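You operate a simulated robot arm through the tools that you are given. There is no shell and no other tool. Be economical: measure what you need, move in short steps, check, and stop when the job is done.

The job below is to be done with a simulated two-armed robot. You get a single attempt, and the scene is never put back.

Task
Dust the book trough, stand both cookbooks in it and close them up.
Fine: red one by the end board; push the stiff block home, trough held steady with the other hand; brush on the table. Set down upright: table brush. What is to be rubbed or washed off counts as gone when no trace of it is left.

It is judged by the outcome, as a careful person would: the job done as asked, and still so three seconds after it is handed in. It fails if anything else is knocked over, pushed out of place, dropped, spilled or broken.

Robot
Two 7-joint arms with fingered hands on one trunk, on a base that drives. Base frame: it is fixed to the floor where the robot stands at the start and does not move with it; the origin is under the middle of the robot, x ahead of it, y to its left, z up. Units: mm, rad, N and s.
The left shoulder is at the start at [70, 166, 1018], the right one opposite. With the tool pointing down near the work surface each hand reaches from about 460 to 960 mm from the robot's upright axis, wherever it stands, measured 20 degrees to its own side. Places, roughly: book trough [500, 200, 800]; kitchen table [800, 100, 800]; sliding block of the book trough [500, 100, 800]. Payload 4.1 kg a hand.
The tool frame of a hand sits at the grasp point between the pads (the TCP): z along the fingers, y along the line on which they close. The tips reach 32 mm beyond it. Largest opening 108 mm; the body of the gripper starts 38 mm behind the TCP. The gripper is a hand of 4 fingers: y runs from the thumb to the fingers, the wrist lies at [-16, -108, -186] in the tool frame, and closing takes about 1.5 s.
Orientation is told as [roll, pitch, yaw] about the base's x, y, z axes, in that order, counted from this pose: with the fingers straight down and the wrist toward the robot, the tool's x, y and z point along [0, 1, 0], [1, 0, 0] and [0, 0, -1] of the base frame.

Tools
- The arms move only by the tool servo_tool. It takes "left_deltas", "right_deltas" or both (then of equal length, played together; a hand with none holds still); each is a list of rows, each an object (a shift or turn left out is 0, a gripper value left out holds the last) with "dr": the turn, a rotation vector about the tool's x, y, z in units of 8 degrees (1.0 is 8 degrees), a list of three; "dp": the shift along the tool's x, y, z in units of 30 mm (1.0 is 30 mm), a list of three. In form: [{"dr": [ax, ay, az], "dp": [tx, ty, tz]}, ...]. A call has 1 to 8 rows; each row shifts and turns the commanded pose from where the row before left it, along the tool's axes as they then stand. "left_jaw" and "right_jaw" are, for a hand that has rows, the closure, from 0 (fully open) to 1 (shut), set as the call begins (left out, the last holds). A call with a number of a shift or a turn outside -1 to 1 is refused whole. Each row takes 0.2 s and may step no farther than 50 mm and 0.15 rad from the row before; otherwise, or with a gripper value out of range, the whole call is refused. Where a pose cannot be reached the arm comes as near as it can. A force on the tool above 40 N (or 10 N above the force at the start of the call, whichever is more), or a blocked arm, ends the call early, and 0.2 s more pass. The fingers move at their own pace (about 45 mm/s each) and stop on an object; they squeeze with about 28 N. The grip force told is the motor's: it shows also when the fingers shut on nothing. Time passes only in rows, and 0.2 s behind the last, so rows that do not move let the fingers close. The reply holds the time, the measured pose of the TCP, the force on the tool along the base axes, the opening and the grip force, in the units named above and with some noise, with the torque about the TCP (base axes, N m) and any sound that the robot's microphone picked up, and new pictures: "show" is both (left out), scene, wrist or none (wrist: the cameras of the hands that moved).
- Cameras (640 x 400 px; columns grow to the right, rows downward): "scene" is now at [137.6, 6.2, 1244.5]; the picture's right is [0.08, -1.00, 0.00], its down [-0.59, -0.05, -0.81] and it looks along [0.81, 0.06, -0.59] (base axes); focal length 246 px, centre (320, 200). "left" rides on the left gripper at [-64, -92, -132] in its tool frame; the picture's right is [-0.80, -0.28, 0.53], its down [0.55, -0.71, 0.45] and it looks along [0.25, 0.65, 0.72] (tool axes); focal length 247 px, centre (320, 200). "right" rides on the right gripper at [64, -93, -132] in its tool frame; the picture's right is [-0.80, 0.28, -0.53], its down [-0.55, -0.71, 0.45] and it looks along [-0.25, 0.65, 0.72] (tool axes); focal length 247 px, centre (320, 200). There is no depth. A picture from a camera that has moved, and an enlarged one, comes with that camera's place and axes in the base frame and with its lens.
- lift_body(by): slides the trunk up (or, below 0, down) by that many mm; the arms and the scene camera ride with it, the base frame stays. It gives what a move gives, with no picture.
- drive_base(legs): drives the robot by 1 to 6 legs, each [ahead, left, turn to the left] in mm, mm and rad, along the robot's own axes; the way and the turn of a leg run together, so that a leg with both is an arc; at most 1500 mm and 3.142 rad a leg. The arms and the cameras ride along, it lands a little off, and it stops where it bumps. It gives what a move gives, and a new picture of the scene camera.
- move_fingers(index, middle, ring, thumb_bend, hand): sets how far each is bent, from 0 (flat) to 1 (curled in); at 0.3 the hand is open as for a grip, at 0.7 the pads meet at the TCP. One left out holds its place. A second passes; each finger stops where it meets its share of the squeeze, and holds until it gets a number again. A gripper value or a shape takes the hand back. It gives what a move gives, with no picture; readings hold the bend of each and the force on the fingers (four entries, about 0 where the hand has none), thumb and palm.
- set_grasp(shape, hand): the hand has 4 fingers and takes this shape, open, in about a second: jaw (thumb against the fingers, like two jaws); tri (thumb and two fingers); tip (a fingertip pinch); poke (one finger out to press); point (the index stretched); flat (the hand flat); cup (the hand cupped); fist (a fist). The gripper value then closes the fingers along that shape, each until it touches; the sizes above hold for jaw. It gives what a move gives, with no picture.
- aim_head(pan, tilt): turns the head with the scene camera to pan (to the left, within 1.501 rad either way) and tilt (down, from -0.506 to 1.204), counted from straight ahead of the robot. It gives what a move gives, and a new picture of the scene camera.
- zoom(camera, box): a new picture of the part [left, top, right, bottom] of that camera's present view, enlarged. No time passes.
- hand_in(): hands the job in; it is judged then, once.

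Go step by step. Nothing tells you exact positions but the pictures and the camera data: compare them with the known pose of the tool, close in by small moves and look again before you grip or let go. The budget is 120 turns and 260 pictures, counting those below and the enlarged ones. Unless the task says otherwise, let go and move clear before handing in, and close with one line.

The tools are called after "Emit:" by a JSON object that holds its "method" and its "body". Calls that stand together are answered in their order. servo_tool: Moves the arms, as the interface text tells. Its arguments: {"type":"object","properties":{"left_deltas":{"type":"array","items":{"type":"object","properties":{"dr":{"type":"array","items":{"type":"number"}},"dp":{"type":"array","items":{"type":"number"}}}}},"left_jaw":{"type":"number"},"right_deltas":{"type":"array","items":{"type":"object","properties":{"dr":{"type":"array","items":{"type":"number"}},"dp":{"type":"array","items":{"type":"number"}}}}},"right_jaw":{"type":"number"},"show":{"type":"string","enum":["both","scene","wrist","none"]}},"required":[]} The other tools are called the same way: lift_body (by) slides the trunk up or down; set_grasp (shape, hand) gives the hand a shape; move_fingers (index, middle, ring, thumb_bend, hand) moves the fingers one by one; drive_base (legs) drives the base; aim_head (pan, tilt) turns the head that bears the scene camera; zoom (camera, box) takes an enlarged picture of a part of a camera's view; hand_in () hands the job in.

At the start:

```text
t: 0.0
left_ee_pos: [593.4, 318.3, 1116.4]
left_ee_rot: [0.001, 0.001, 0.0]
left_ft_force: [-0.6, 0.3, 0.0]
left_torque: [-0.04, -0.07, 0.04]
left_opening: 107.5
left_finger_force: 0.0
left_shape: jaw
left_bend: [0.3, 0.3, 0.3, 0.3]
left_finger forces: [0.1, 0.0, 0.1, 0.0, 0.1, 0.1]
right_ee_pos: [619.0, -232.9, 1092.1]
right_ee_rot: [0.0, 0.0, 0.001]
right_ft_force: [-0.5, 0.1, 0.1]
right_torque: [-0.01, -0.02, 0.02]
right_opening: 107.4
right_finger_force: 0.1
right_shape: jaw
right_bend: [0.3, 0.3, 0.3, 0.3]
right_finger forces: [0.0, 0.0, 0.1, 0.1, 0.1, 0.0]
trunk travel left (down, up): [-525.0, 415.0]
robot x, y, heading: [1.2, 1.1, -0.003]
head pan, tilt: [0.077, 0.628]
```

scene: 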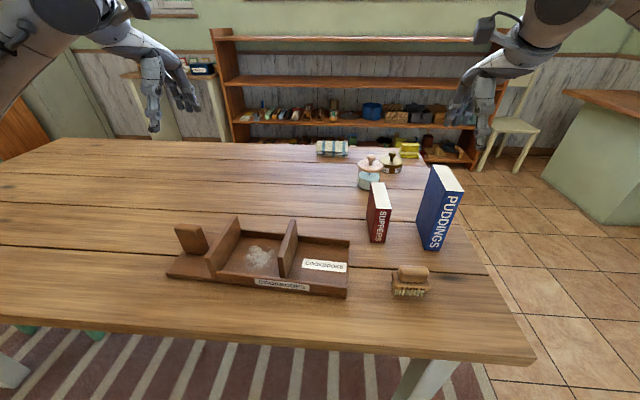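
right: 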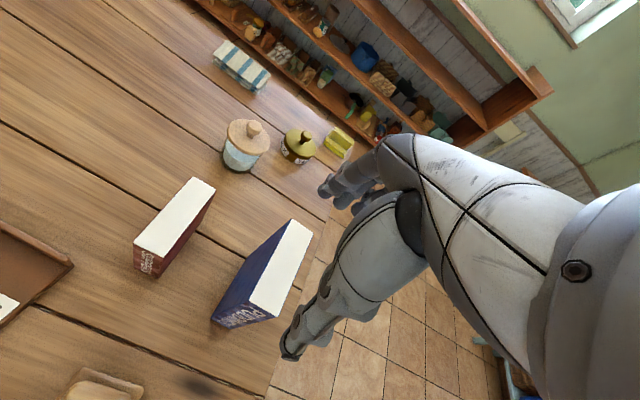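
left: 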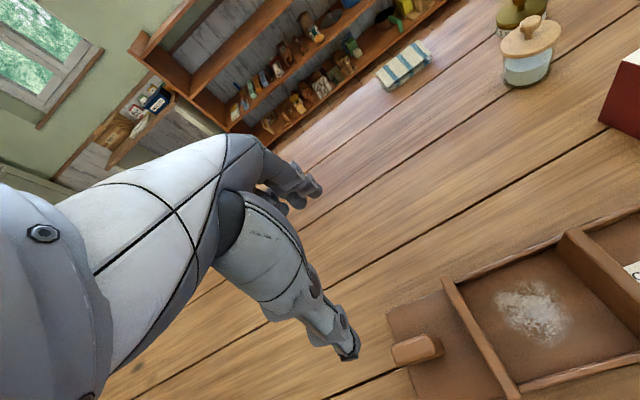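

I see the trough with flour-like dust between two uprights, a brush to the right of it, and the two books further off. I'll look closer first.

Emit:
{"method": "zoom", "body": {"camera": "scene", "box": [150, 200, 370, 310]}}

Emit:
{"method": "zoom", "body": {"camera": "scene", "box": [340, 150, 500, 310]}}

Emit:
{"method": "zoom", "body": {"camera": "left", "box": [380, 180, 640, 400]}}

```text
2.91 times, centred on (260, 255) of scene
camera zoom: at [137.6, 6.2, 1244.5], right [0.08, -1.0, 0.0], down [-0.59, -0.05, -0.81], along [0.81, 0.06, -0.59], focal length 714 px, centre (494, 40)
```

zoom: 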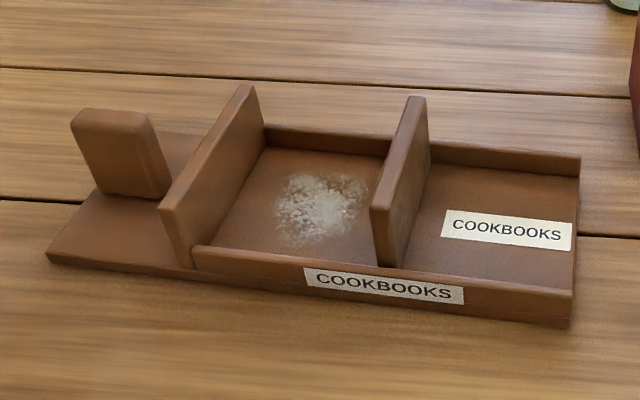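

```text
2.50 times, centred on (420, 230) of scene
camera zoom: at [137.6, 6.2, 1244.5], right [0.08, -1.0, 0.0], down [-0.59, -0.05, -0.81], along [0.81, 0.06, -0.59], focal length 614 px, centre (70, 125)
```

zoom: 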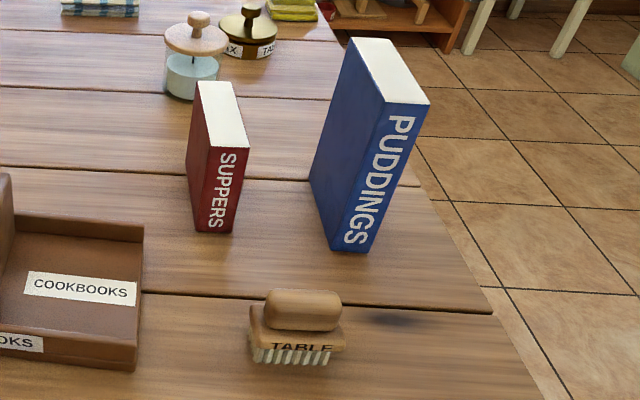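

```text
1.82 times, centred on (510, 290) of left
camera zoom: at [500.7, 254.1, 1249.4], right [-0.28, -0.8, -0.53], down [-0.71, 0.55, -0.45], along [0.65, 0.25, -0.72], focal length 449 px, centre (-26, 36)
```

zoom: 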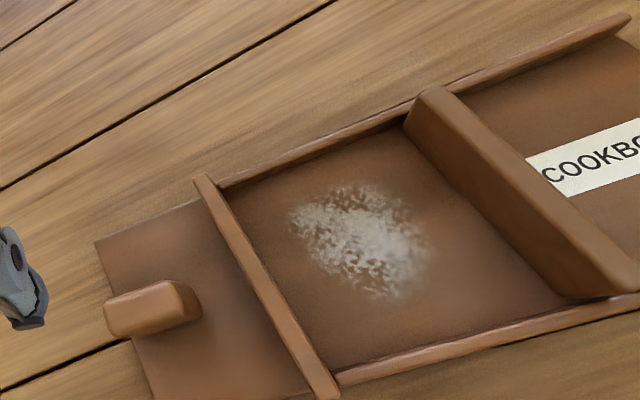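

The trough's left has a post for holding, then the end board. The dusty bay and the sliding block come next, with the open floor to the right. I'll bring the right hand above the brush and the left above the post, then measure more closely.

Emit:
{"method": "servo_tool", "body": {"right_deltas": [{"dp": [0.324, -0.638, 0.914]}, {"dp": [0.324, -0.638, 0.914]}, {"dp": [0.324, -0.638, 0.914]}, {"dp": [0.324, -0.638, 0.914]}, {"dp": [0.324, -0.638, 0.914]}, {"dp": [0.324, -0.638, 0.914]}, {"dp": [0.324, -0.638, 0.6]}], "left_deltas": [{"dp": [0.176, -0.229, 0.85]}, {"dp": [0.176, -0.229, 0.85]}, {"dp": [0.176, -0.229, 0.85]}, {"dp": [0.176, -0.229, 0.85]}, {"dp": [0.176, -0.229, 0.85]}, {"dp": [0.176, -0.229, 0.85]}, {"dp": [0.176, -0.229, 0.85]}]}}

```text
t: 1.6
left_ee_pos: [546.1, 355.6, 938.9]
left_ee_rot: [-0.003, 0.002, 0.0]
left_ft_force: [-0.3, 0.1, 0.5]
left_torque: [-0.02, 0.01, 0.02]
left_opening: 107.6
left_finger_force: 0.0
left_shape: jaw
left_bend: [0.3, 0.3, 0.3, 0.3]
left_finger forces: [0.0, 0.0, 0.1, 0.0, 0.0, 0.0]
right_ee_pos: [483.6, -164.6, 912.3]
right_ee_rot: [0.001, -0.001, 0.001]
right_ft_force: [0.1, 0.0, 0.4]
right_torque: [-0.04, 0.01, -0.02]
right_opening: 107.5
right_finger_force: 0.0
right_shape: jaw
right_bend: [0.3, 0.3, 0.3, 0.3]
right_finger forces: [0.0, 0.0, 0.0, 0.1, 0.1, 0.1]
trunk travel left (down, up): [-525.0, 415.0]
robot x, y, heading: [4.2, 1.8, -0.0]
head pan, tilt: [0.077, 0.628]
camera scene: at [137.5, 6.8, 1244.6], right [0.08, -1.0, 0.0], down [-0.59, -0.05, -0.81], along [0.81, 0.06, -0.59], focal length 246 px, centre (320, 200)
camera right: at [392.3, -99.0, 1043.1], right [0.28, -0.8, 0.53], down [-0.71, -0.55, -0.45], along [0.65, -0.25, -0.72], focal length 247 px, centre (320, 200)
camera left: at [452.1, 292.0, 1069.8], right [-0.28, -0.8, -0.53], down [-0.71, 0.55, -0.45], along [0.65, 0.25, -0.72], focal length 247 px, centre (320, 200)
```

scene: 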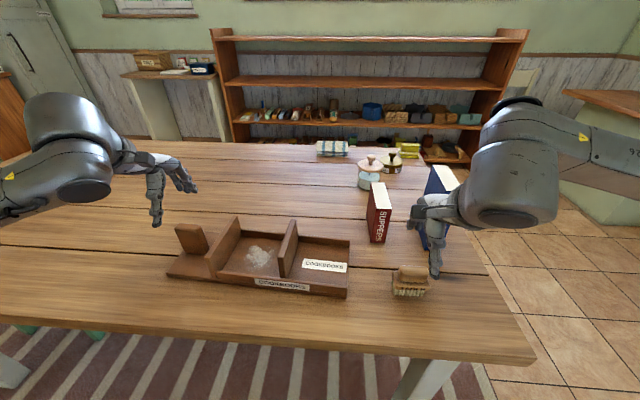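
right: 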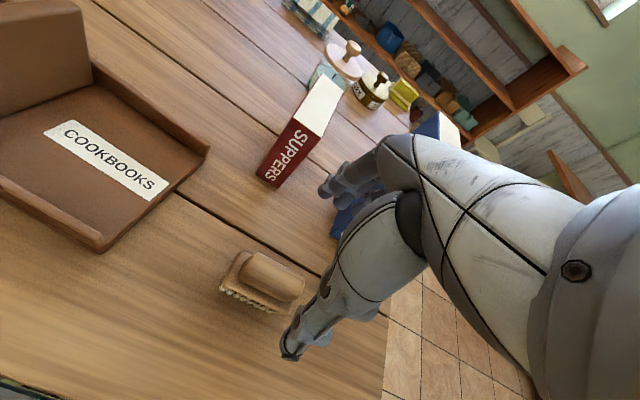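
left: 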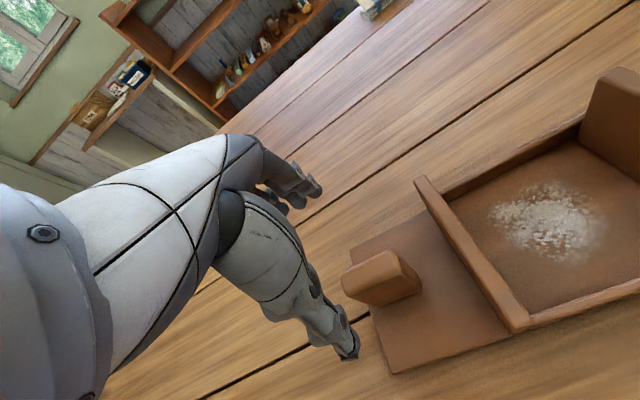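

Both hands are hovering. I'll zoom on the brush and the post to measure them from the hand cameras.

Emit:
{"method": "zoom", "body": {"camera": "right", "box": [200, 230, 330, 330]}}

Emit:
{"method": "zoom", "body": {"camera": "left", "box": [320, 160, 560, 380]}}

Emit:
{"method": "zoom", "body": {"camera": "scene", "box": [370, 240, 450, 310]}}

```text
4.00 times, centred on (265, 280) of right
camera zoom: at [392.3, -99.0, 1043.1], right [0.28, -0.8, 0.53], down [-0.71, -0.55, -0.45], along [0.65, -0.25, -0.72], focal length 988 px, centre (540, -120)
```

zoom: 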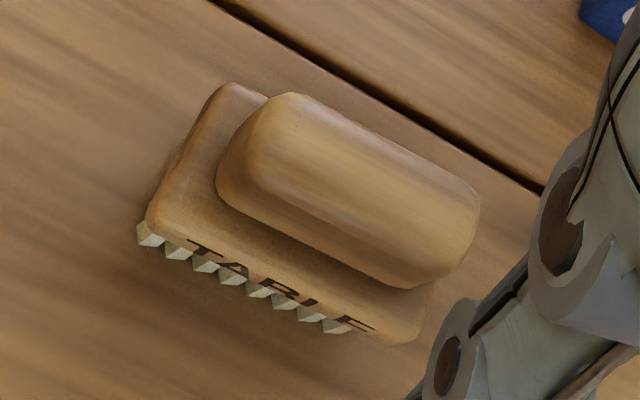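

```text
1.82 times, centred on (440, 270) of left
camera zoom: at [452.1, 292.0, 1069.8], right [-0.28, -0.8, -0.53], down [-0.71, 0.55, -0.45], along [0.65, 0.25, -0.72], focal length 449 px, centre (102, 73)
```

zoom: 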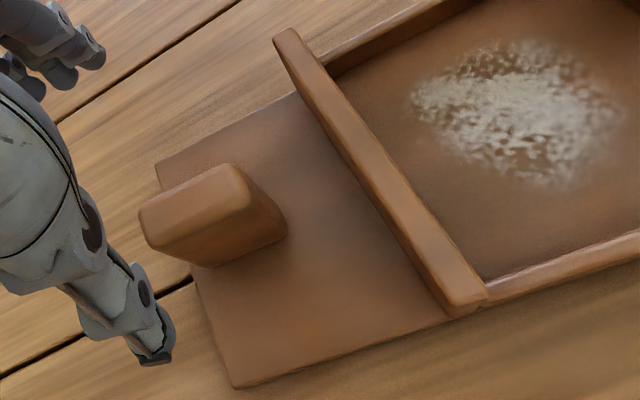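

```text
5.71 times, centred on (410, 275) of scene
camera zoom: at [137.5, 6.8, 1244.6], right [0.08, -1.0, 0.0], down [-0.59, -0.05, -0.81], along [0.81, 0.06, -0.59], focal length 1403 px, centre (-194, -229)
```

zoom: 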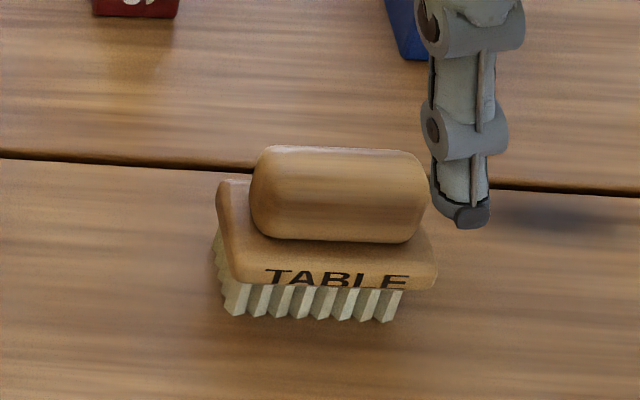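

The brush handle is at about [482, -161], top near z 815, lying along y. I'll go down to z≈822 and look.

Emit:
{"method": "servo_tool", "body": {"right_deltas": [{"dp": [0.1, -0.05, 1]}, {"dp": [0, 0, 1]}, {"dp": [0, 0, 0.85]}]}}

Emit:
{"method": "zoom", "body": {"camera": "scene", "box": [350, 220, 470, 310]}}

```text
t: 2.4
left_ee_pos: [546.8, 356.4, 938.1]
left_ee_rot: [0.0, 0.002, 0.001]
left_ft_force: [-0.3, -1.0, -0.3]
left_torque: [0.03, -0.02, -0.02]
left_opening: 107.6
left_finger_force: 0.0
left_shape: jaw
left_bend: [0.3, 0.3, 0.3, 0.3]
left_finger forces: [0.0, 0.1, 0.0, 0.0, 0.1, 0.0]
right_ee_pos: [484.0, -161.7, 824.5]
right_ee_rot: [0.001, 0.0, 0.001]
right_ft_force: [-0.1, -0.4, 0.8]
right_torque: [0.04, 0.0, 0.01]
right_opening: 107.5
right_finger_force: 0.1
right_shape: jaw
right_bend: [0.3, 0.3, 0.3, 0.3]
right_finger forces: [0.0, 0.0, 0.1, 0.0, 0.0, 0.0]
trunk travel left (down, up): [-525.0, 415.0]
robot x, y, heading: [-0.1, -0.5, -0.001]
head pan, tilt: [0.077, 0.628]
camera scene: at [137.9, 6.1, 1244.5], right [0.08, -1.0, 0.0], down [-0.59, -0.05, -0.81], along [0.81, 0.06, -0.59], focal length 246 px, centre (320, 200)
camera right: at [392.1, -96.8, 955.3], right [0.28, -0.8, 0.53], down [-0.71, -0.55, -0.45], along [0.65, -0.25, -0.72], focal length 247 px, centre (320, 200)
```

scene: 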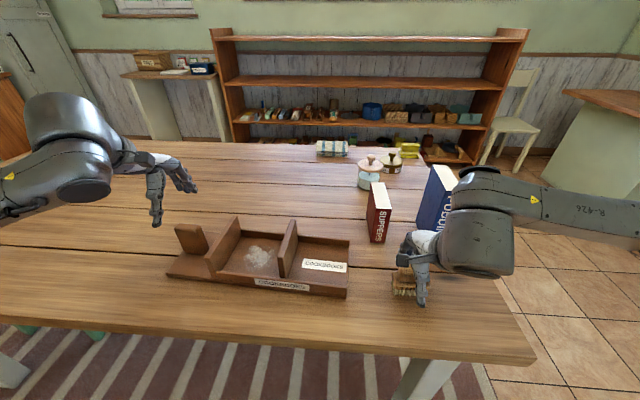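
right: 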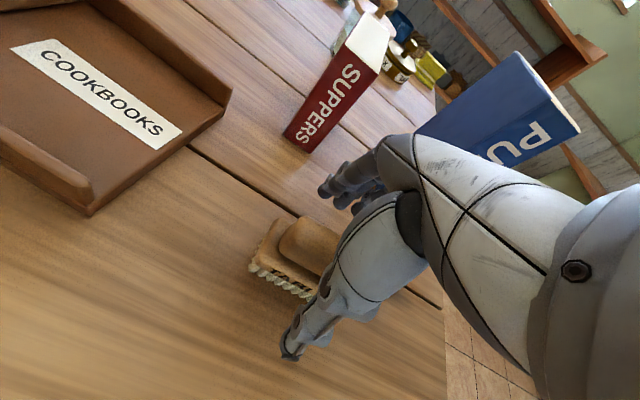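

```text
4.44 times, centred on (410, 265) of scene
camera zoom: at [137.9, 6.1, 1244.5], right [0.08, -1.0, 0.0], down [-0.59, -0.05, -0.81], along [0.81, 0.06, -0.59], focal length 1091 px, centre (-80, -89)
```

zoom: 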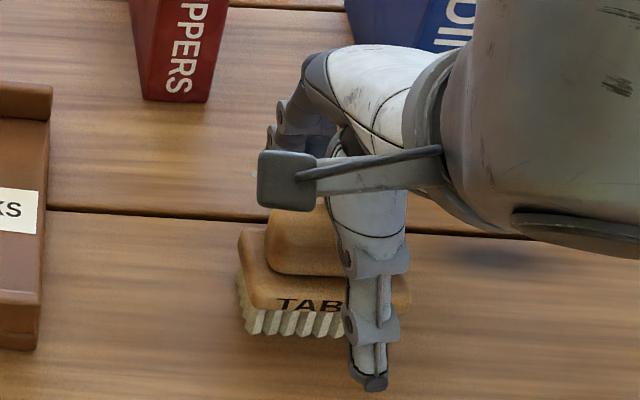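

The hand straddles the handle. I'll close on it.

Emit:
{"method": "servo_tool", "body": {"right_deltas": [{"dp": [0, 0, 0.1]}, {}, {}, {}, {}, {}, {}, {}], "right_jaw": 1.0, "show": "wrist"}}

Emit:
{"method": "zoom", "body": {"camera": "scene", "box": [350, 220, 470, 310]}}

```text
t: 4.2
left_ee_pos: [545.4, 356.5, 938.4]
left_ee_rot: [0.0, -0.002, 0.001]
left_ft_force: [0.1, 0.1, 0.3]
left_torque: [0.01, 0.02, -0.01]
left_opening: 107.6
left_finger_force: 0.1
left_shape: jaw
left_bend: [0.3, 0.3, 0.3, 0.3]
left_finger forces: [0.0, 0.1, 0.0, 0.1, 0.0, 0.0]
right_ee_pos: [483.0, -161.6, 820.8]
right_ee_rot: [0.0, 0.0, 0.0]
right_ft_force: [0.3, -0.7, 0.2]
right_torque: [-0.02, 0.02, 0.01]
right_opening: 32.6
right_finger_force: 28.0
right_shape: jaw
right_bend: [0.74, 0.54, 0.53, 0.74]
right_finger forces: [14.3, 7.6, 3.2, 0.0, 25.2, 0.0]
trunk travel left (down, up): [-525.0, 415.0]
robot x, y, heading: [1.9, -0.3, -0.002]
head pan, tilt: [0.077, 0.628]
camera right: at [391.8, -97.0, 952.7], right [0.28, -0.8, 0.53], down [-0.71, -0.55, -0.45], along [0.65, -0.25, -0.72], focal length 247 px, centre (320, 200)
```

right: 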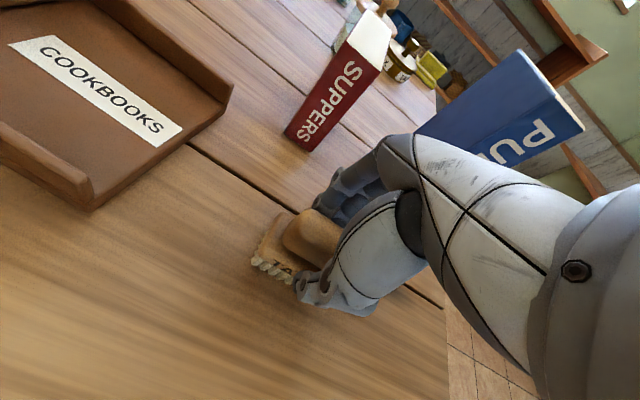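

```text
4.44 times, centred on (410, 265) of scene
camera zoom: at [137.6, 6.2, 1244.5], right [0.08, -1.0, 0.0], down [-0.59, -0.05, -0.81], along [0.81, 0.06, -0.59], focal length 1091 px, centre (-80, -89)
```

zoom: 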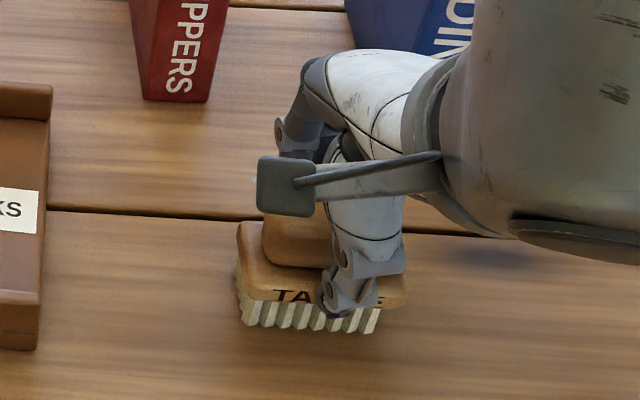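

The brush is held at a width of 33 mm. I'll lift it 100 mm, clear of the block, and carry it over the dust.

Emit:
{"method": "servo_tool", "body": {"right_deltas": [{"dp": [0, 0, -1]}, {"dp": [0, 0, -1]}, {"dp": [0, 0, -1]}, {"dp": [1, 0.1, -0.4]}, {"dp": [1, 0.1, 0]}, {"dp": [1, 0.1, 0]}, {"dp": [1, 0.1, 0]}, {"dp": [1, 0.1, 0]}], "show": "none"}}

Emit:
{"method": "servo_tool", "body": {"right_deltas": [{"dp": [1, 0.15, 0]}, {"dp": [1, 0.15, 0]}, {"dp": [1, 0.15, 0]}, {"dp": [1, 0.15, 0]}, {"dp": [1, 0.15, 0]}, {"dp": [1, 0.15, 0]}, {"dp": [0.67, 0.1, 0]}]}}

```text
t: 6.0
left_ee_pos: [544.8, 356.5, 938.1]
left_ee_rot: [-0.002, 0.001, -0.001]
left_ft_force: [0.4, 0.6, 0.4]
left_torque: [0.03, 0.01, 0.0]
left_opening: 107.5
left_finger_force: 0.0
left_shape: jaw
left_bend: [0.3, 0.3, 0.3, 0.3]
left_finger forces: [0.0, 0.0, 0.1, 0.1, 0.1, 0.1]
right_ee_pos: [497.4, -10.2, 924.1]
right_ee_rot: [-0.002, 0.002, 0.002]
right_ft_force: [-0.2, 0.3, -0.4]
right_torque: [0.0, 0.0, 0.01]
right_opening: 32.8
right_finger_force: 27.9
right_shape: jaw
right_bend: [0.74, 0.54, 0.53, 0.74]
right_finger forces: [14.3, 7.6, 3.0, 0.0, 25.1, 0.1]
trunk travel left (down, up): [-525.0, 415.0]
robot x, y, heading: [-0.8, 0.8, -0.003]
head pan, tilt: [0.077, 0.628]
```

```text
t: 7.6
left_ee_pos: [544.6, 356.8, 938.8]
left_ee_rot: [-0.003, -0.001, 0.0]
left_ft_force: [0.0, -0.9, 0.2]
left_torque: [-0.01, -0.01, 0.02]
left_opening: 107.8
left_finger_force: 0.0
left_shape: jaw
left_bend: [0.3, 0.3, 0.3, 0.3]
left_finger forces: [0.0, 0.0, 0.1, 0.1, 0.0, 0.1]
right_ee_pos: [529.8, 191.1, 924.9]
right_ee_rot: [0.001, -0.001, -0.001]
right_ft_force: [-0.2, 0.2, -0.8]
right_torque: [-0.01, -0.01, -0.02]
right_opening: 32.9
right_finger_force: 27.8
right_shape: jaw
right_bend: [0.74, 0.54, 0.53, 0.74]
right_finger forces: [14.2, 7.5, 3.0, 0.0, 25.1, 0.1]
trunk travel left (down, up): [-525.0, 415.0]
robot x, y, heading: [-2.4, 2.6, -0.002]
head pan, tilt: [0.077, 0.628]
camera scene: at [137.5, 6.8, 1244.5], right [0.08, -1.0, 0.0], down [-0.59, -0.05, -0.81], along [0.81, 0.06, -0.59], focal length 246 px, centre (320, 200)
camera right: at [438.6, 255.6, 1055.5], right [0.28, -0.8, 0.53], down [-0.71, -0.55, -0.45], along [0.65, -0.25, -0.72], focal length 247 px, centre (320, 200)
```

scene: 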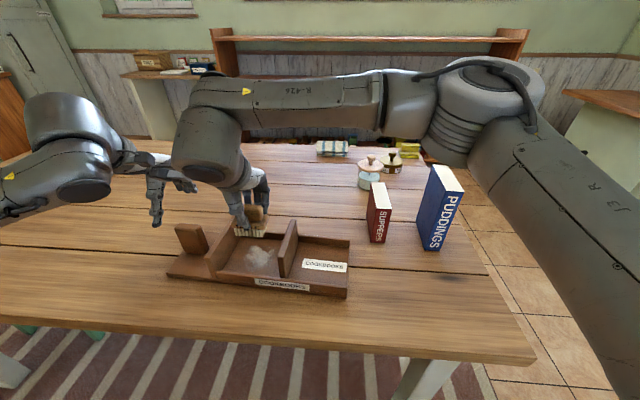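
right: 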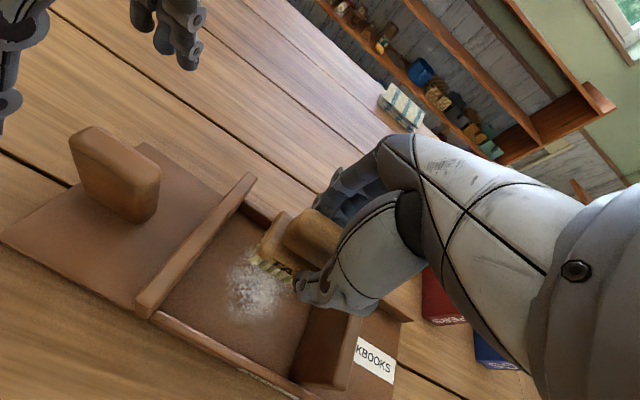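

The brush is over the bay. I'll lower it part way and check its clearance to the boards.

Emit:
{"method": "servo_tool", "body": {"right_deltas": [{"dp": [0, 0, 1]}, {"dp": [0, 0, 1]}, {"dp": [0, 0, 0.35]}], "show": "wrist"}}

Emit:
{"method": "zoom", "body": {"camera": "scene", "box": [170, 190, 350, 300]}}

```text
t: 8.4
left_ee_pos: [545.6, 354.9, 938.5]
left_ee_rot: [0.0, -0.001, -0.002]
left_ft_force: [-0.4, -0.4, 0.4]
left_torque: [-0.03, -0.01, 0.02]
left_opening: 107.6
left_finger_force: 0.0
left_shape: jaw
left_bend: [0.3, 0.3, 0.3, 0.3]
left_finger forces: [0.0, 0.0, 0.0, 0.0, 0.0, 0.0]
right_ee_pos: [528.9, 189.7, 853.9]
right_ee_rot: [0.0, 0.003, 0.0]
right_ft_force: [0.2, -0.1, -1.1]
right_torque: [0.01, 0.01, 0.0]
right_opening: 32.9
right_finger_force: 27.9
right_shape: jaw
right_bend: [0.74, 0.54, 0.53, 0.74]
right_finger forces: [14.3, 7.5, 2.9, 0.1, 25.1, 0.0]
trunk travel left (down, up): [-525.0, 415.0]
robot x, y, heading: [-2.9, -2.5, -0.003]
head pan, tilt: [0.077, 0.628]
camera right: at [437.9, 254.7, 984.6], right [0.28, -0.8, 0.53], down [-0.71, -0.55, -0.45], along [0.65, -0.25, -0.72], focal length 247 px, centre (320, 200)
```

right: 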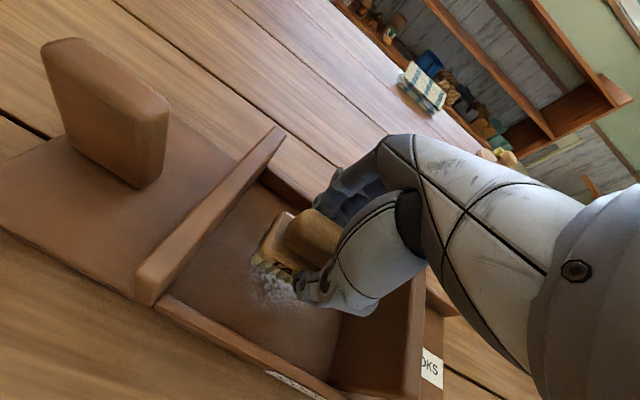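

```text
3.56 times, centred on (260, 245) of scene
camera zoom: at [137.7, 6.4, 1244.5], right [0.08, -1.0, 0.0], down [-0.59, -0.05, -0.81], along [0.81, 0.06, -0.59], focal length 873 px, centre (533, 40)
```

zoom: 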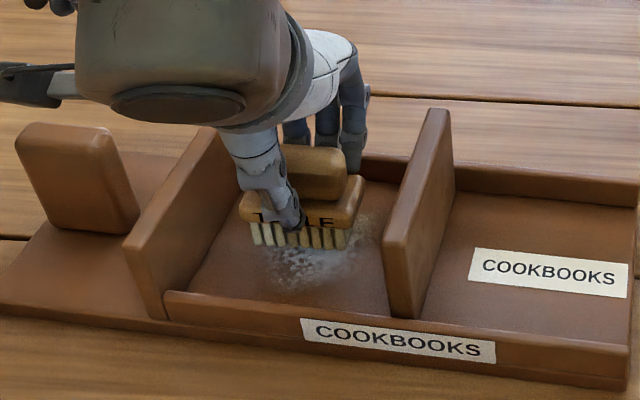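

There is good clearance all round. I'll lower in small steps until I feel the floor.

Emit:
{"method": "servo_tool", "body": {"right_deltas": [{"dp": [0, 0, 0.3]}, {"dp": [0, 0, 0.3]}, {"dp": [0, 0, 0.1]}, {}], "show": "none"}}

```text
t: 9.4
left_ee_pos: [544.4, 355.9, 939.0]
left_ee_rot: [0.0, 0.0, 0.001]
left_ft_force: [-0.1, 0.1, 0.3]
left_torque: [0.03, -0.02, 0.02]
left_opening: 107.6
left_finger_force: 0.0
left_shape: jaw
left_bend: [0.3, 0.3, 0.3, 0.3]
left_finger forces: [0.0, 0.1, 0.0, 0.1, 0.0, 0.0]
right_ee_pos: [527.3, 188.7, 834.8]
right_ee_rot: [0.001, -0.001, 0.0]
right_ft_force: [3.8, 2.3, 19.7]
right_torque: [-0.08, -0.25, 0.04]
right_opening: 33.5
right_finger_force: 27.8
right_shape: jaw
right_bend: [0.74, 0.54, 0.52, 0.74]
right_finger forces: [17.3, 9.9, 5.7, 0.0, 27.2, 0.0]
trunk travel left (down, up): [-525.0, 415.0]
robot x, y, heading: [-0.5, -0.3, 0.0]
head pan, tilt: [0.077, 0.628]
```

Contact with 20 N, which is too firm. I'll ease up a little and make a light sweep.

Emit:
{"method": "servo_tool", "body": {"right_deltas": [{"dp": [0, 0, -0.08]}, {}], "show": "none"}}

```text
t: 10.0
left_ee_pos: [544.6, 356.3, 939.6]
left_ee_rot: [0.0, 0.0, 0.002]
left_ft_force: [0.2, 1.3, 0.4]
left_torque: [0.01, 0.03, -0.04]
left_opening: 107.7
left_finger_force: 0.0
left_shape: jaw
left_bend: [0.3, 0.3, 0.3, 0.3]
left_finger forces: [0.1, 0.0, 0.1, 0.1, 0.1, 0.0]
right_ee_pos: [527.0, 188.4, 836.2]
right_ee_rot: [-0.002, -0.001, 0.001]
right_ft_force: [3.6, 4.1, 13.1]
right_torque: [-0.02, -0.25, 0.04]
right_opening: 33.5
right_finger_force: 28.0
right_shape: jaw
right_bend: [0.74, 0.54, 0.52, 0.74]
right_finger forces: [17.0, 9.7, 5.1, 0.0, 27.0, 0.0]
trunk travel left (down, up): [-525.0, 415.0]
robot x, y, heading: [-3.9, 3.2, -0.0]
head pan, tilt: [0.077, 0.628]
```

Emit:
{"method": "servo_tool", "body": {"right_deltas": [{"dp": [-0.4, -0.6, -0.07]}, {"dp": [0, 0.6, 0]}, {"dp": [0, 0.6, 0]}, {"dp": [0, 0.6, 0]}, {"dp": [0.8, 0, 0]}, {"dp": [0, -0.6, 0]}, {"dp": [0, -0.6, 0]}, {"dp": [0, -0.6, 0]}]}}

Emit:
{"method": "zoom", "body": {"camera": "scene", "box": [170, 190, 350, 300]}}

```text
t: 11.8
left_ee_pos: [544.4, 355.9, 939.7]
left_ee_rot: [0.0, -0.002, 0.003]
left_ft_force: [0.0, 0.6, 1.2]
left_torque: [-0.02, -0.02, 0.02]
left_opening: 107.6
left_finger_force: 0.0
left_shape: jaw
left_bend: [0.3, 0.3, 0.3, 0.3]
left_finger forces: [0.0, 0.0, 0.0, 0.0, 0.0, 0.0]
right_ee_pos: [510.8, 199.9, 834.9]
right_ee_rot: [0.002, -0.001, 0.002]
right_ft_force: [1.3, 1.8, 3.0]
right_torque: [-0.07, -0.12, 0.05]
right_opening: 33.3
right_finger_force: 28.3
right_shape: jaw
right_bend: [0.74, 0.54, 0.52, 0.74]
right_finger forces: [15.6, 8.1, 5.3, 0.1, 27.0, 0.0]
trunk travel left (down, up): [-525.0, 415.0]
robot x, y, heading: [2.2, -0.2, -0.0]
head pan, tilt: [0.077, 0.628]
camera scene: at [137.1, 6.2, 1244.7], right [0.08, -1.0, 0.0], down [-0.59, -0.05, -0.81], along [0.81, 0.06, -0.59], focal length 246 px, centre (320, 200)
camera right: at [419.0, 264.4, 967.2], right [0.28, -0.8, 0.53], down [-0.71, -0.55, -0.45], along [0.65, -0.25, -0.72], focal length 247 px, centre (320, 200)
```

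scene: 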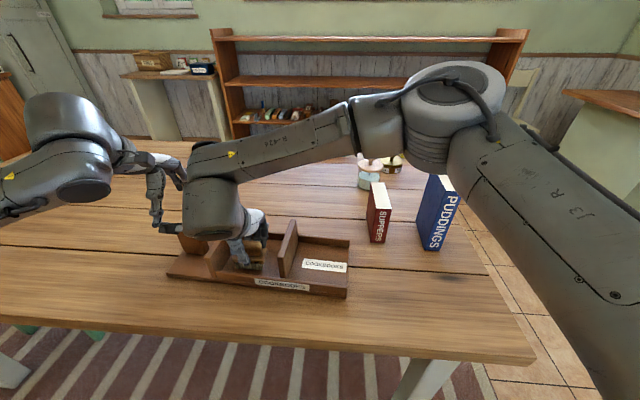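
right: 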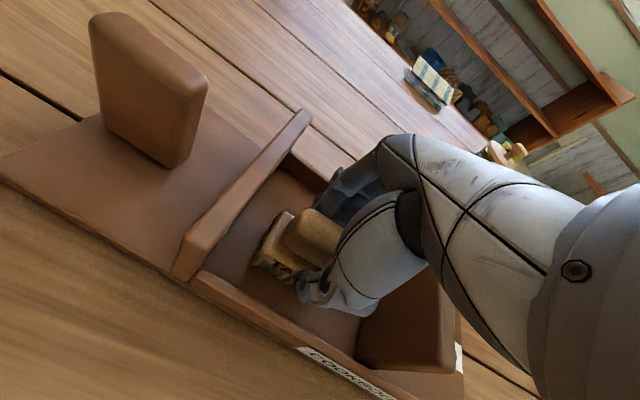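

```text
3.56 times, centred on (260, 245) of scene
camera zoom: at [137.1, 6.2, 1244.7], right [0.08, -1.0, 0.0], down [-0.59, -0.05, -0.81], along [0.81, 0.06, -0.59], focal length 873 px, centre (533, 40)
```

zoom: 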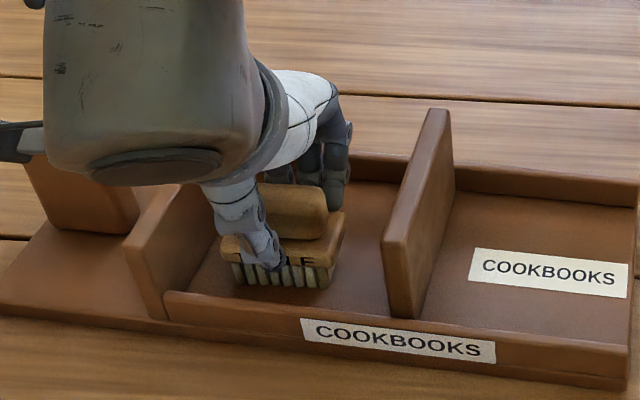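

The dust is coming off well. One more pass over the area, then I'll lift and look.

Emit:
{"method": "servo_tool", "body": {"right_deltas": [{"dp": [0.1, 0.6, 0.03]}, {"dp": [0, 0.6, 0]}, {"dp": [0, 0.7, 0]}, {"dp": [-0.6, 0, 0]}, {"dp": [0, -0.7, 0]}, {"dp": [0, -0.6, 0]}, {"dp": [-0.5, -0.6, 0]}, {"dp": [0, 0.7, 0]}], "show": "none"}}

Emit:
{"method": "servo_tool", "body": {"right_deltas": [{"dp": [0, 0.6, 0]}, {"dp": [0, 0.6, 0]}, {"dp": [0, 0, -1]}, {"dp": [0, 0, -1]}, {"dp": [0, 0, -1]}, {"dp": [-1, 0, -0.5]}, {"dp": [-1, 0, 0]}, {"dp": [-1, 0, 0]}]}}

Emit:
{"method": "zoom", "body": {"camera": "scene", "box": [170, 190, 350, 300]}}

Emit:
{"method": "zoom", "body": {"camera": "left", "box": [320, 60, 640, 380]}}

```text
t: 13.6
left_ee_pos: [543.7, 355.3, 938.6]
left_ee_rot: [0.0, 0.0, 0.003]
left_ft_force: [0.9, 0.1, 0.7]
left_torque: [0.0, 0.02, 0.0]
left_opening: 107.8
left_finger_force: 0.0
left_shape: jaw
left_bend: [0.3, 0.3, 0.3, 0.3]
left_finger forces: [0.1, 0.1, 0.0, 0.0, 0.1, 0.0]
right_ee_pos: [530.7, 171.0, 836.6]
right_ee_rot: [-0.001, 0.0, 0.001]
right_ft_force: [-2.9, -1.2, 5.8]
right_torque: [-0.05, 0.01, -0.03]
right_opening: 33.5
right_finger_force: 28.1
right_shape: jaw
right_bend: [0.74, 0.54, 0.52, 0.74]
right_finger forces: [14.9, 8.1, 4.2, 0.0, 29.1, 0.0]
trunk travel left (down, up): [-525.0, 415.0]
robot x, y, heading: [-3.3, 1.0, -0.001]
head pan, tilt: [0.077, 0.628]
```

```text
t: 15.4
left_ee_pos: [545.2, 355.6, 940.4]
left_ee_rot: [0.001, 0.0, 0.001]
left_ft_force: [-1.0, -0.7, 0.5]
left_torque: [0.03, -0.01, 0.0]
left_opening: 107.6
left_finger_force: 0.0
left_shape: jaw
left_bend: [0.3, 0.3, 0.3, 0.3]
left_finger forces: [0.0, 0.0, 0.0, 0.0, 0.0, 0.1]
right_ee_pos: [567.8, 79.5, 940.9]
right_ee_rot: [0.003, -0.001, 0.003]
right_ft_force: [0.3, 0.0, -0.1]
right_torque: [0.05, 0.02, -0.01]
right_opening: 33.4
right_finger_force: 27.7
right_shape: jaw
right_bend: [0.74, 0.54, 0.53, 0.74]
right_finger forces: [15.6, 8.1, 2.9, 0.0, 26.9, 0.0]
trunk travel left (down, up): [-525.0, 415.0]
robot x, y, heading: [0.7, -2.4, -0.003]
head pan, tilt: [0.077, 0.628]
camera scene: at [137.5, 4.9, 1244.6], right [0.08, -1.0, 0.0], down [-0.59, -0.04, -0.81], along [0.81, 0.06, -0.59], focal length 246 px, centre (320, 200)
camera right: at [476.0, 144.2, 1071.6], right [0.28, -0.8, 0.53], down [-0.71, -0.55, -0.45], along [0.65, -0.25, -0.72], focal length 247 px, centre (320, 200)
```

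scene: 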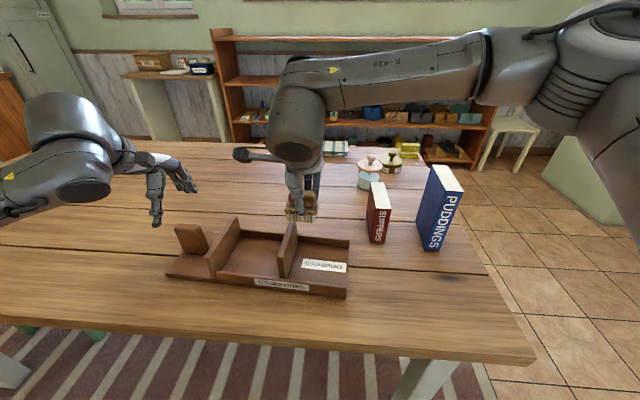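
right: 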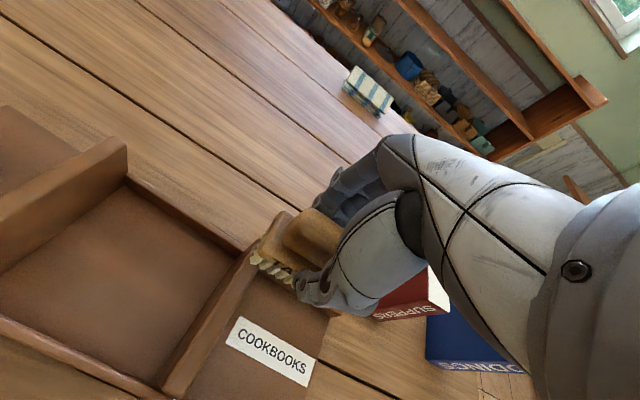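

```text
3.56 times, centred on (260, 245) of scene
camera zoom: at [137.5, 4.9, 1244.6], right [0.08, -1.0, 0.0], down [-0.59, -0.04, -0.81], along [0.81, 0.06, -0.59], focal length 873 px, centre (533, 40)
```

zoom: 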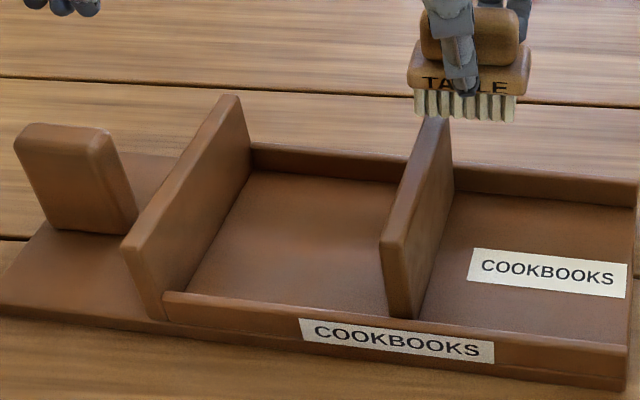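

```text
1.25 times, centred on (480, 220) of left
camera zoom: at [452.1, 290.4, 1070.4], right [-0.28, -0.8, -0.53], down [-0.71, 0.55, -0.45], along [0.65, 0.25, -0.72], focal length 309 px, centre (120, 175)
```

zoom: 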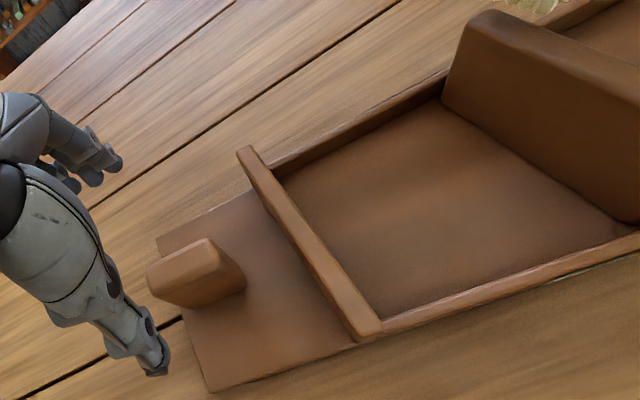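

It looks clean. I'll check closely for any trace.

Emit:
{"method": "zoom", "body": {"camera": "left", "box": [470, 130, 610, 270]}}

Emit:
{"method": "zoom", "body": {"camera": "right", "box": [0, 170, 250, 400]}}

Emit:
{"method": "zoom", "body": {"camera": "scene", "box": [215, 230, 295, 285]}}

```text
2.86 times, centred on (540, 200) of left
camera zoom: at [452.1, 290.4, 1070.4], right [-0.28, -0.8, -0.53], down [-0.71, 0.55, -0.45], along [0.65, 0.25, -0.72], focal length 706 px, centre (-309, 200)
```

zoom: 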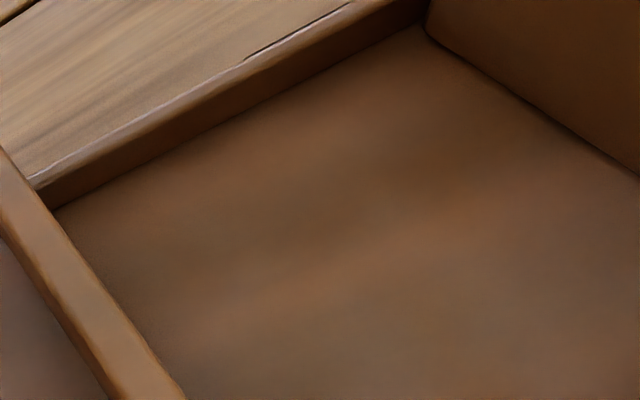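

```text
1.74 times, centred on (125, 285) of right
camera zoom: at [476.0, 144.2, 1071.6], right [0.28, -0.8, 0.53], down [-0.71, -0.55, -0.45], along [0.65, -0.25, -0.72], focal length 430 px, centre (659, 52)
```

zoom: 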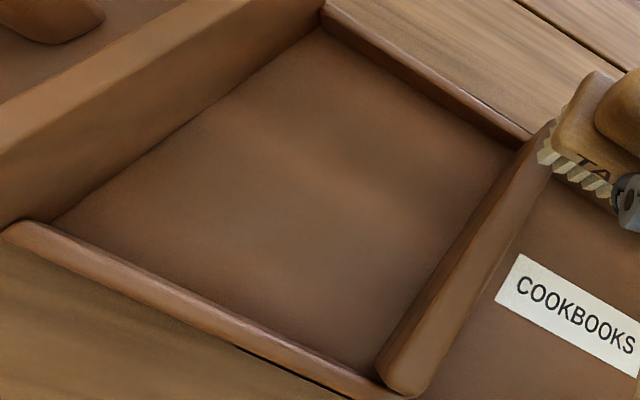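

```text
7.27 times, centred on (255, 258) of scene
camera zoom: at [137.5, 4.9, 1244.6], right [0.08, -1.0, 0.0], down [-0.59, -0.04, -0.81], along [0.81, 0.06, -0.59], focal length 1786 px, centre (793, -218)
```

zoom: 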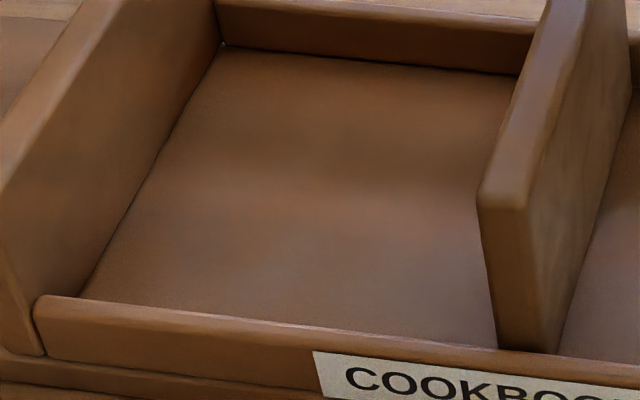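

The bay is clean. I'll carry the brush back to its old place on the table.

Emit:
{"method": "servo_tool", "body": {"right_deltas": [{"dp": [-1, -0.4, 0]}, {"dp": [-1, -0.4, 0]}, {"dp": [-1, -0.4, 0]}, {"dp": [-1, -0.4, 0]}, {"dp": [-1, -0.4, 0]}, {"dp": [-1, -0.4, 0]}, {"dp": [-1, -0.3, 0]}, {"dp": [-1, -0.1, 0.5]}], "show": "none"}}

Emit:
{"method": "servo_tool", "body": {"right_deltas": [{"dp": [0, 0, 1]}, {"dp": [0, 0, 1]}, {"dp": [0, 0, 0.8]}, {}], "show": "wrist"}}

Emit:
{"method": "zoom", "body": {"camera": "scene", "box": [350, 220, 470, 310]}}

```text
t: 17.2
left_ee_pos: [545.6, 355.1, 939.2]
left_ee_rot: [0.001, 0.0, 0.001]
left_ft_force: [0.3, 1.0, 0.8]
left_torque: [0.03, 0.01, 0.03]
left_opening: 107.3
left_finger_force: 0.0
left_shape: jaw
left_bend: [0.3, 0.3, 0.3, 0.3]
left_finger forces: [0.0, 0.0, 0.0, 0.1, 0.1, 0.0]
right_ee_pos: [483.4, -164.3, 925.4]
right_ee_rot: [0.001, 0.001, 0.003]
right_ft_force: [0.6, -0.2, -1.3]
right_torque: [0.02, -0.03, 0.0]
right_opening: 33.0
right_finger_force: 27.8
right_shape: jaw
right_bend: [0.74, 0.54, 0.53, 0.74]
right_finger forces: [15.7, 8.0, 2.9, 0.0, 26.7, 0.0]
trunk travel left (down, up): [-525.0, 415.0]
robot x, y, heading: [0.6, 3.1, -0.002]
head pan, tilt: [0.077, 0.628]
```

```text
t: 18.2
left_ee_pos: [544.3, 355.2, 938.6]
left_ee_rot: [0.001, 0.0, -0.001]
left_ft_force: [-0.4, 0.1, -0.4]
left_torque: [0.0, 0.01, 0.04]
left_opening: 107.7
left_finger_force: 0.1
left_shape: jaw
left_bend: [0.3, 0.3, 0.3, 0.3]
left_finger forces: [0.0, 0.0, 0.0, 0.1, 0.0, 0.0]
right_ee_pos: [485.1, -159.5, 841.5]
right_ee_rot: [0.0, -0.001, 0.0]
right_ft_force: [-0.2, 0.1, -1.0]
right_torque: [0.0, 0.01, -0.04]
right_opening: 33.0
right_finger_force: 28.2
right_shape: jaw
right_bend: [0.74, 0.54, 0.53, 0.74]
right_finger forces: [15.6, 7.9, 2.9, 0.0, 26.6, 0.0]
trunk travel left (down, up): [-525.0, 415.0]
robot x, y, heading: [-1.7, 1.7, -0.001]
head pan, tilt: [0.077, 0.628]
camera right: at [392.9, -95.6, 972.1], right [0.28, -0.8, 0.53], down [-0.71, -0.55, -0.45], along [0.65, -0.25, -0.72], focal length 247 px, centre (320, 200)
```

right: 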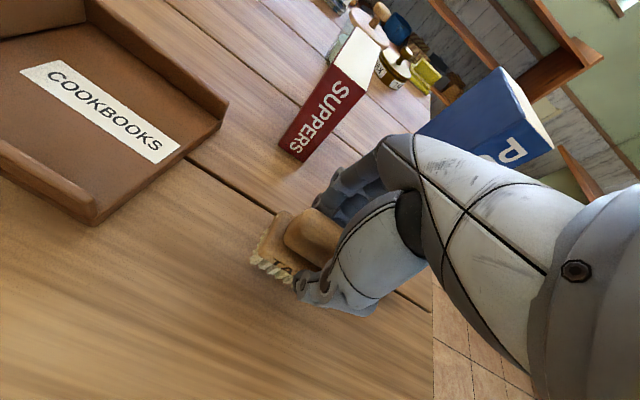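

```text
4.44 times, centred on (410, 265) of scene
camera zoom: at [137.3, 6.3, 1244.6], right [0.08, -1.0, 0.0], down [-0.59, -0.05, -0.81], along [0.81, 0.06, -0.59], focal length 1091 px, centre (-80, -89)
```

zoom: 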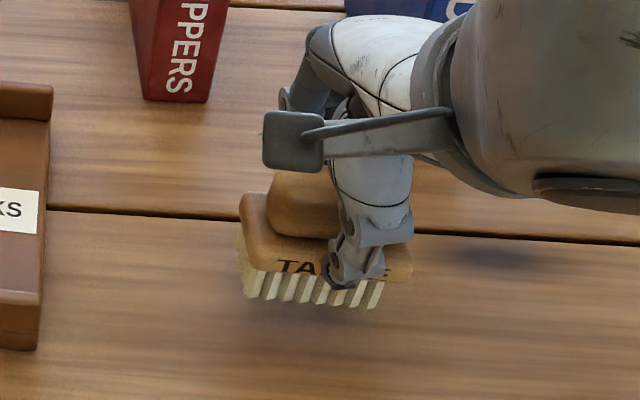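

Emit:
{"method": "servo_tool", "body": {"right_deltas": [{"dp": [0, 0, 0.45]}, {"dp": [0, 0, 0.1]}, {}], "show": "none"}}

```text
t: 19.0
left_ee_pos: [545.0, 355.1, 937.8]
left_ee_rot: [0.001, -0.001, 0.001]
left_ft_force: [0.2, 1.1, -0.7]
left_torque: [0.0, 0.06, -0.03]
left_opening: 107.6
left_finger_force: 0.0
left_shape: jaw
left_bend: [0.3, 0.3, 0.3, 0.3]
left_finger forces: [0.0, 0.0, 0.0, 0.0, 0.0, 0.1]
right_ee_pos: [483.8, -159.4, 825.0]
right_ee_rot: [-0.001, -0.001, -0.001]
right_ft_force: [-0.3, 0.4, -0.9]
right_torque: [-0.01, 0.0, -0.01]
right_opening: 33.2
right_finger_force: 27.9
right_shape: jaw
right_bend: [0.74, 0.54, 0.53, 0.74]
right_finger forces: [15.5, 7.9, 2.9, 0.1, 26.5, 0.0]
trunk travel left (down, up): [-525.0, 415.0]
robot x, y, heading: [1.1, -0.5, -0.001]
head pan, tilt: [0.077, 0.628]
```

Emit:
{"method": "servo_tool", "body": {"right_deltas": [{"dp": [0, 0, 0.07]}, {"dp": [0, 0, 0.05]}, {}], "show": "none"}}

```text
t: 19.8
left_ee_pos: [544.4, 354.7, 938.5]
left_ee_rot: [0.0, -0.002, -0.001]
left_ft_force: [-0.7, 0.5, 1.0]
left_torque: [-0.02, -0.01, 0.03]
left_opening: 107.5
left_finger_force: 0.0
left_shape: jaw
left_bend: [0.3, 0.3, 0.3, 0.3]
left_finger forces: [0.0, 0.1, 0.1, 0.0, 0.0, 0.0]
right_ee_pos: [483.4, -158.5, 822.4]
right_ee_rot: [0.002, -0.001, 0.001]
right_ft_force: [0.4, 1.8, 4.2]
right_torque: [-0.11, -0.06, 0.01]
right_opening: 33.3
right_finger_force: 28.2
right_shape: jaw
right_bend: [0.74, 0.54, 0.53, 0.74]
right_finger forces: [15.2, 7.8, 5.8, 0.0, 27.1, 0.0]
trunk travel left (down, up): [-525.0, 415.0]
robot x, y, heading: [1.6, 3.1, 0.001]
head pan, tilt: [0.077, 0.628]
```

The brush rests on the table under a light load. I'll open the hand and rise.

Emit:
{"method": "servo_tool", "body": {"right_deltas": [{}, {}, {}, {}, {}, {}, {}, {}], "right_jaw": 0, "show": "none"}}

Emit:
{"method": "servo_tool", "body": {"right_deltas": [{"dp": [0, 0, -0.7]}, {"dp": [0, 0, -1]}, {"dp": [0, 0, -1]}, {"dp": [0, 0, -1]}, {"dp": [0, 0, -1]}, {"dp": [0, 0, -1]}, {"dp": [0, 0, -1]}]}}

Emit:
{"method": "zoom", "body": {"camera": "scene", "box": [350, 150, 490, 310]}}

```text
t: 21.6
left_ee_pos: [544.7, 356.1, 938.5]
left_ee_rot: [0.001, 0.0, 0.001]
left_ft_force: [0.2, -0.4, -1.0]
left_torque: [-0.01, 0.01, -0.02]
left_opening: 107.5
left_finger_force: 0.1
left_shape: jaw
left_bend: [0.3, 0.3, 0.3, 0.3]
left_finger forces: [0.1, 0.0, 0.0, 0.0, 0.0, 0.0]
right_ee_pos: [483.7, -159.3, 821.6]
right_ee_rot: [0.001, 0.0, 0.0]
right_ft_force: [-0.5, -0.8, -0.2]
right_torque: [-0.02, 0.02, 0.0]
right_opening: 107.5
right_finger_force: 0.0
right_shape: jaw
right_bend: [0.3, 0.3, 0.3, 0.3]
right_finger forces: [0.0, 0.0, 0.0, 0.1, 0.0, 0.0]
trunk travel left (down, up): [-525.0, 415.0]
robot x, y, heading: [-0.6, -4.8, -0.002]
head pan, tilt: [0.077, 0.628]
```

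```text
t: 23.2
left_ee_pos: [545.2, 356.1, 938.0]
left_ee_rot: [-0.002, 0.0, 0.0]
left_ft_force: [0.6, -0.1, -0.7]
left_torque: [0.04, -0.02, -0.04]
left_opening: 107.7
left_finger_force: 0.0
left_shape: jaw
left_bend: [0.3, 0.3, 0.3, 0.3]
left_finger forces: [0.1, 0.0, 0.1, 0.1, 0.0, 0.0]
right_ee_pos: [484.2, -160.1, 1023.5]
right_ee_rot: [-0.001, 0.0, 0.001]
right_ft_force: [-0.1, 0.5, -0.2]
right_torque: [-0.01, -0.01, 0.01]
right_opening: 107.7
right_finger_force: 0.0
right_shape: jaw
right_bend: [0.3, 0.3, 0.3, 0.3]
right_finger forces: [0.0, 0.1, 0.0, 0.0, 0.0, 0.0]
trunk travel left (down, up): [-525.0, 415.0]
robot x, y, heading: [0.0, 0.4, -0.001]
head pan, tilt: [0.077, 0.628]
camera scene: at [137.1, 6.5, 1244.5], right [0.08, -1.0, 0.0], down [-0.59, -0.05, -0.81], along [0.81, 0.06, -0.59], focal length 246 px, centre (320, 200)
camera right: at [392.2, -94.9, 1154.2], right [0.28, -0.8, 0.53], down [-0.71, -0.55, -0.45], along [0.65, -0.25, -0.72], focal length 247 px, centre (320, 200)
```

scene: 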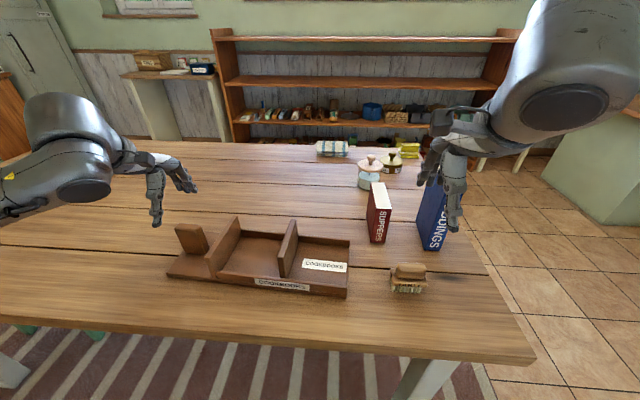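
right: 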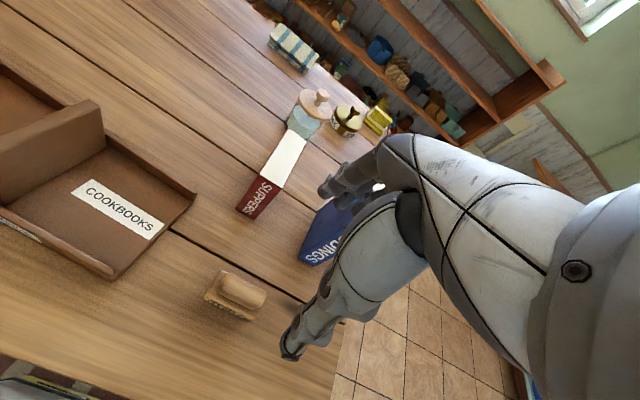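

```text
2.50 times, centred on (420, 230) of scene
camera zoom: at [137.1, 6.5, 1244.5], right [0.08, -1.0, 0.0], down [-0.59, -0.05, -0.81], along [0.81, 0.06, -0.59], focal length 614 px, centre (70, 125)
```

zoom: 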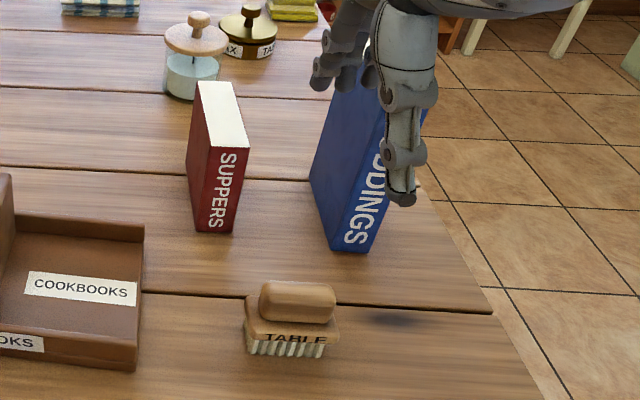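

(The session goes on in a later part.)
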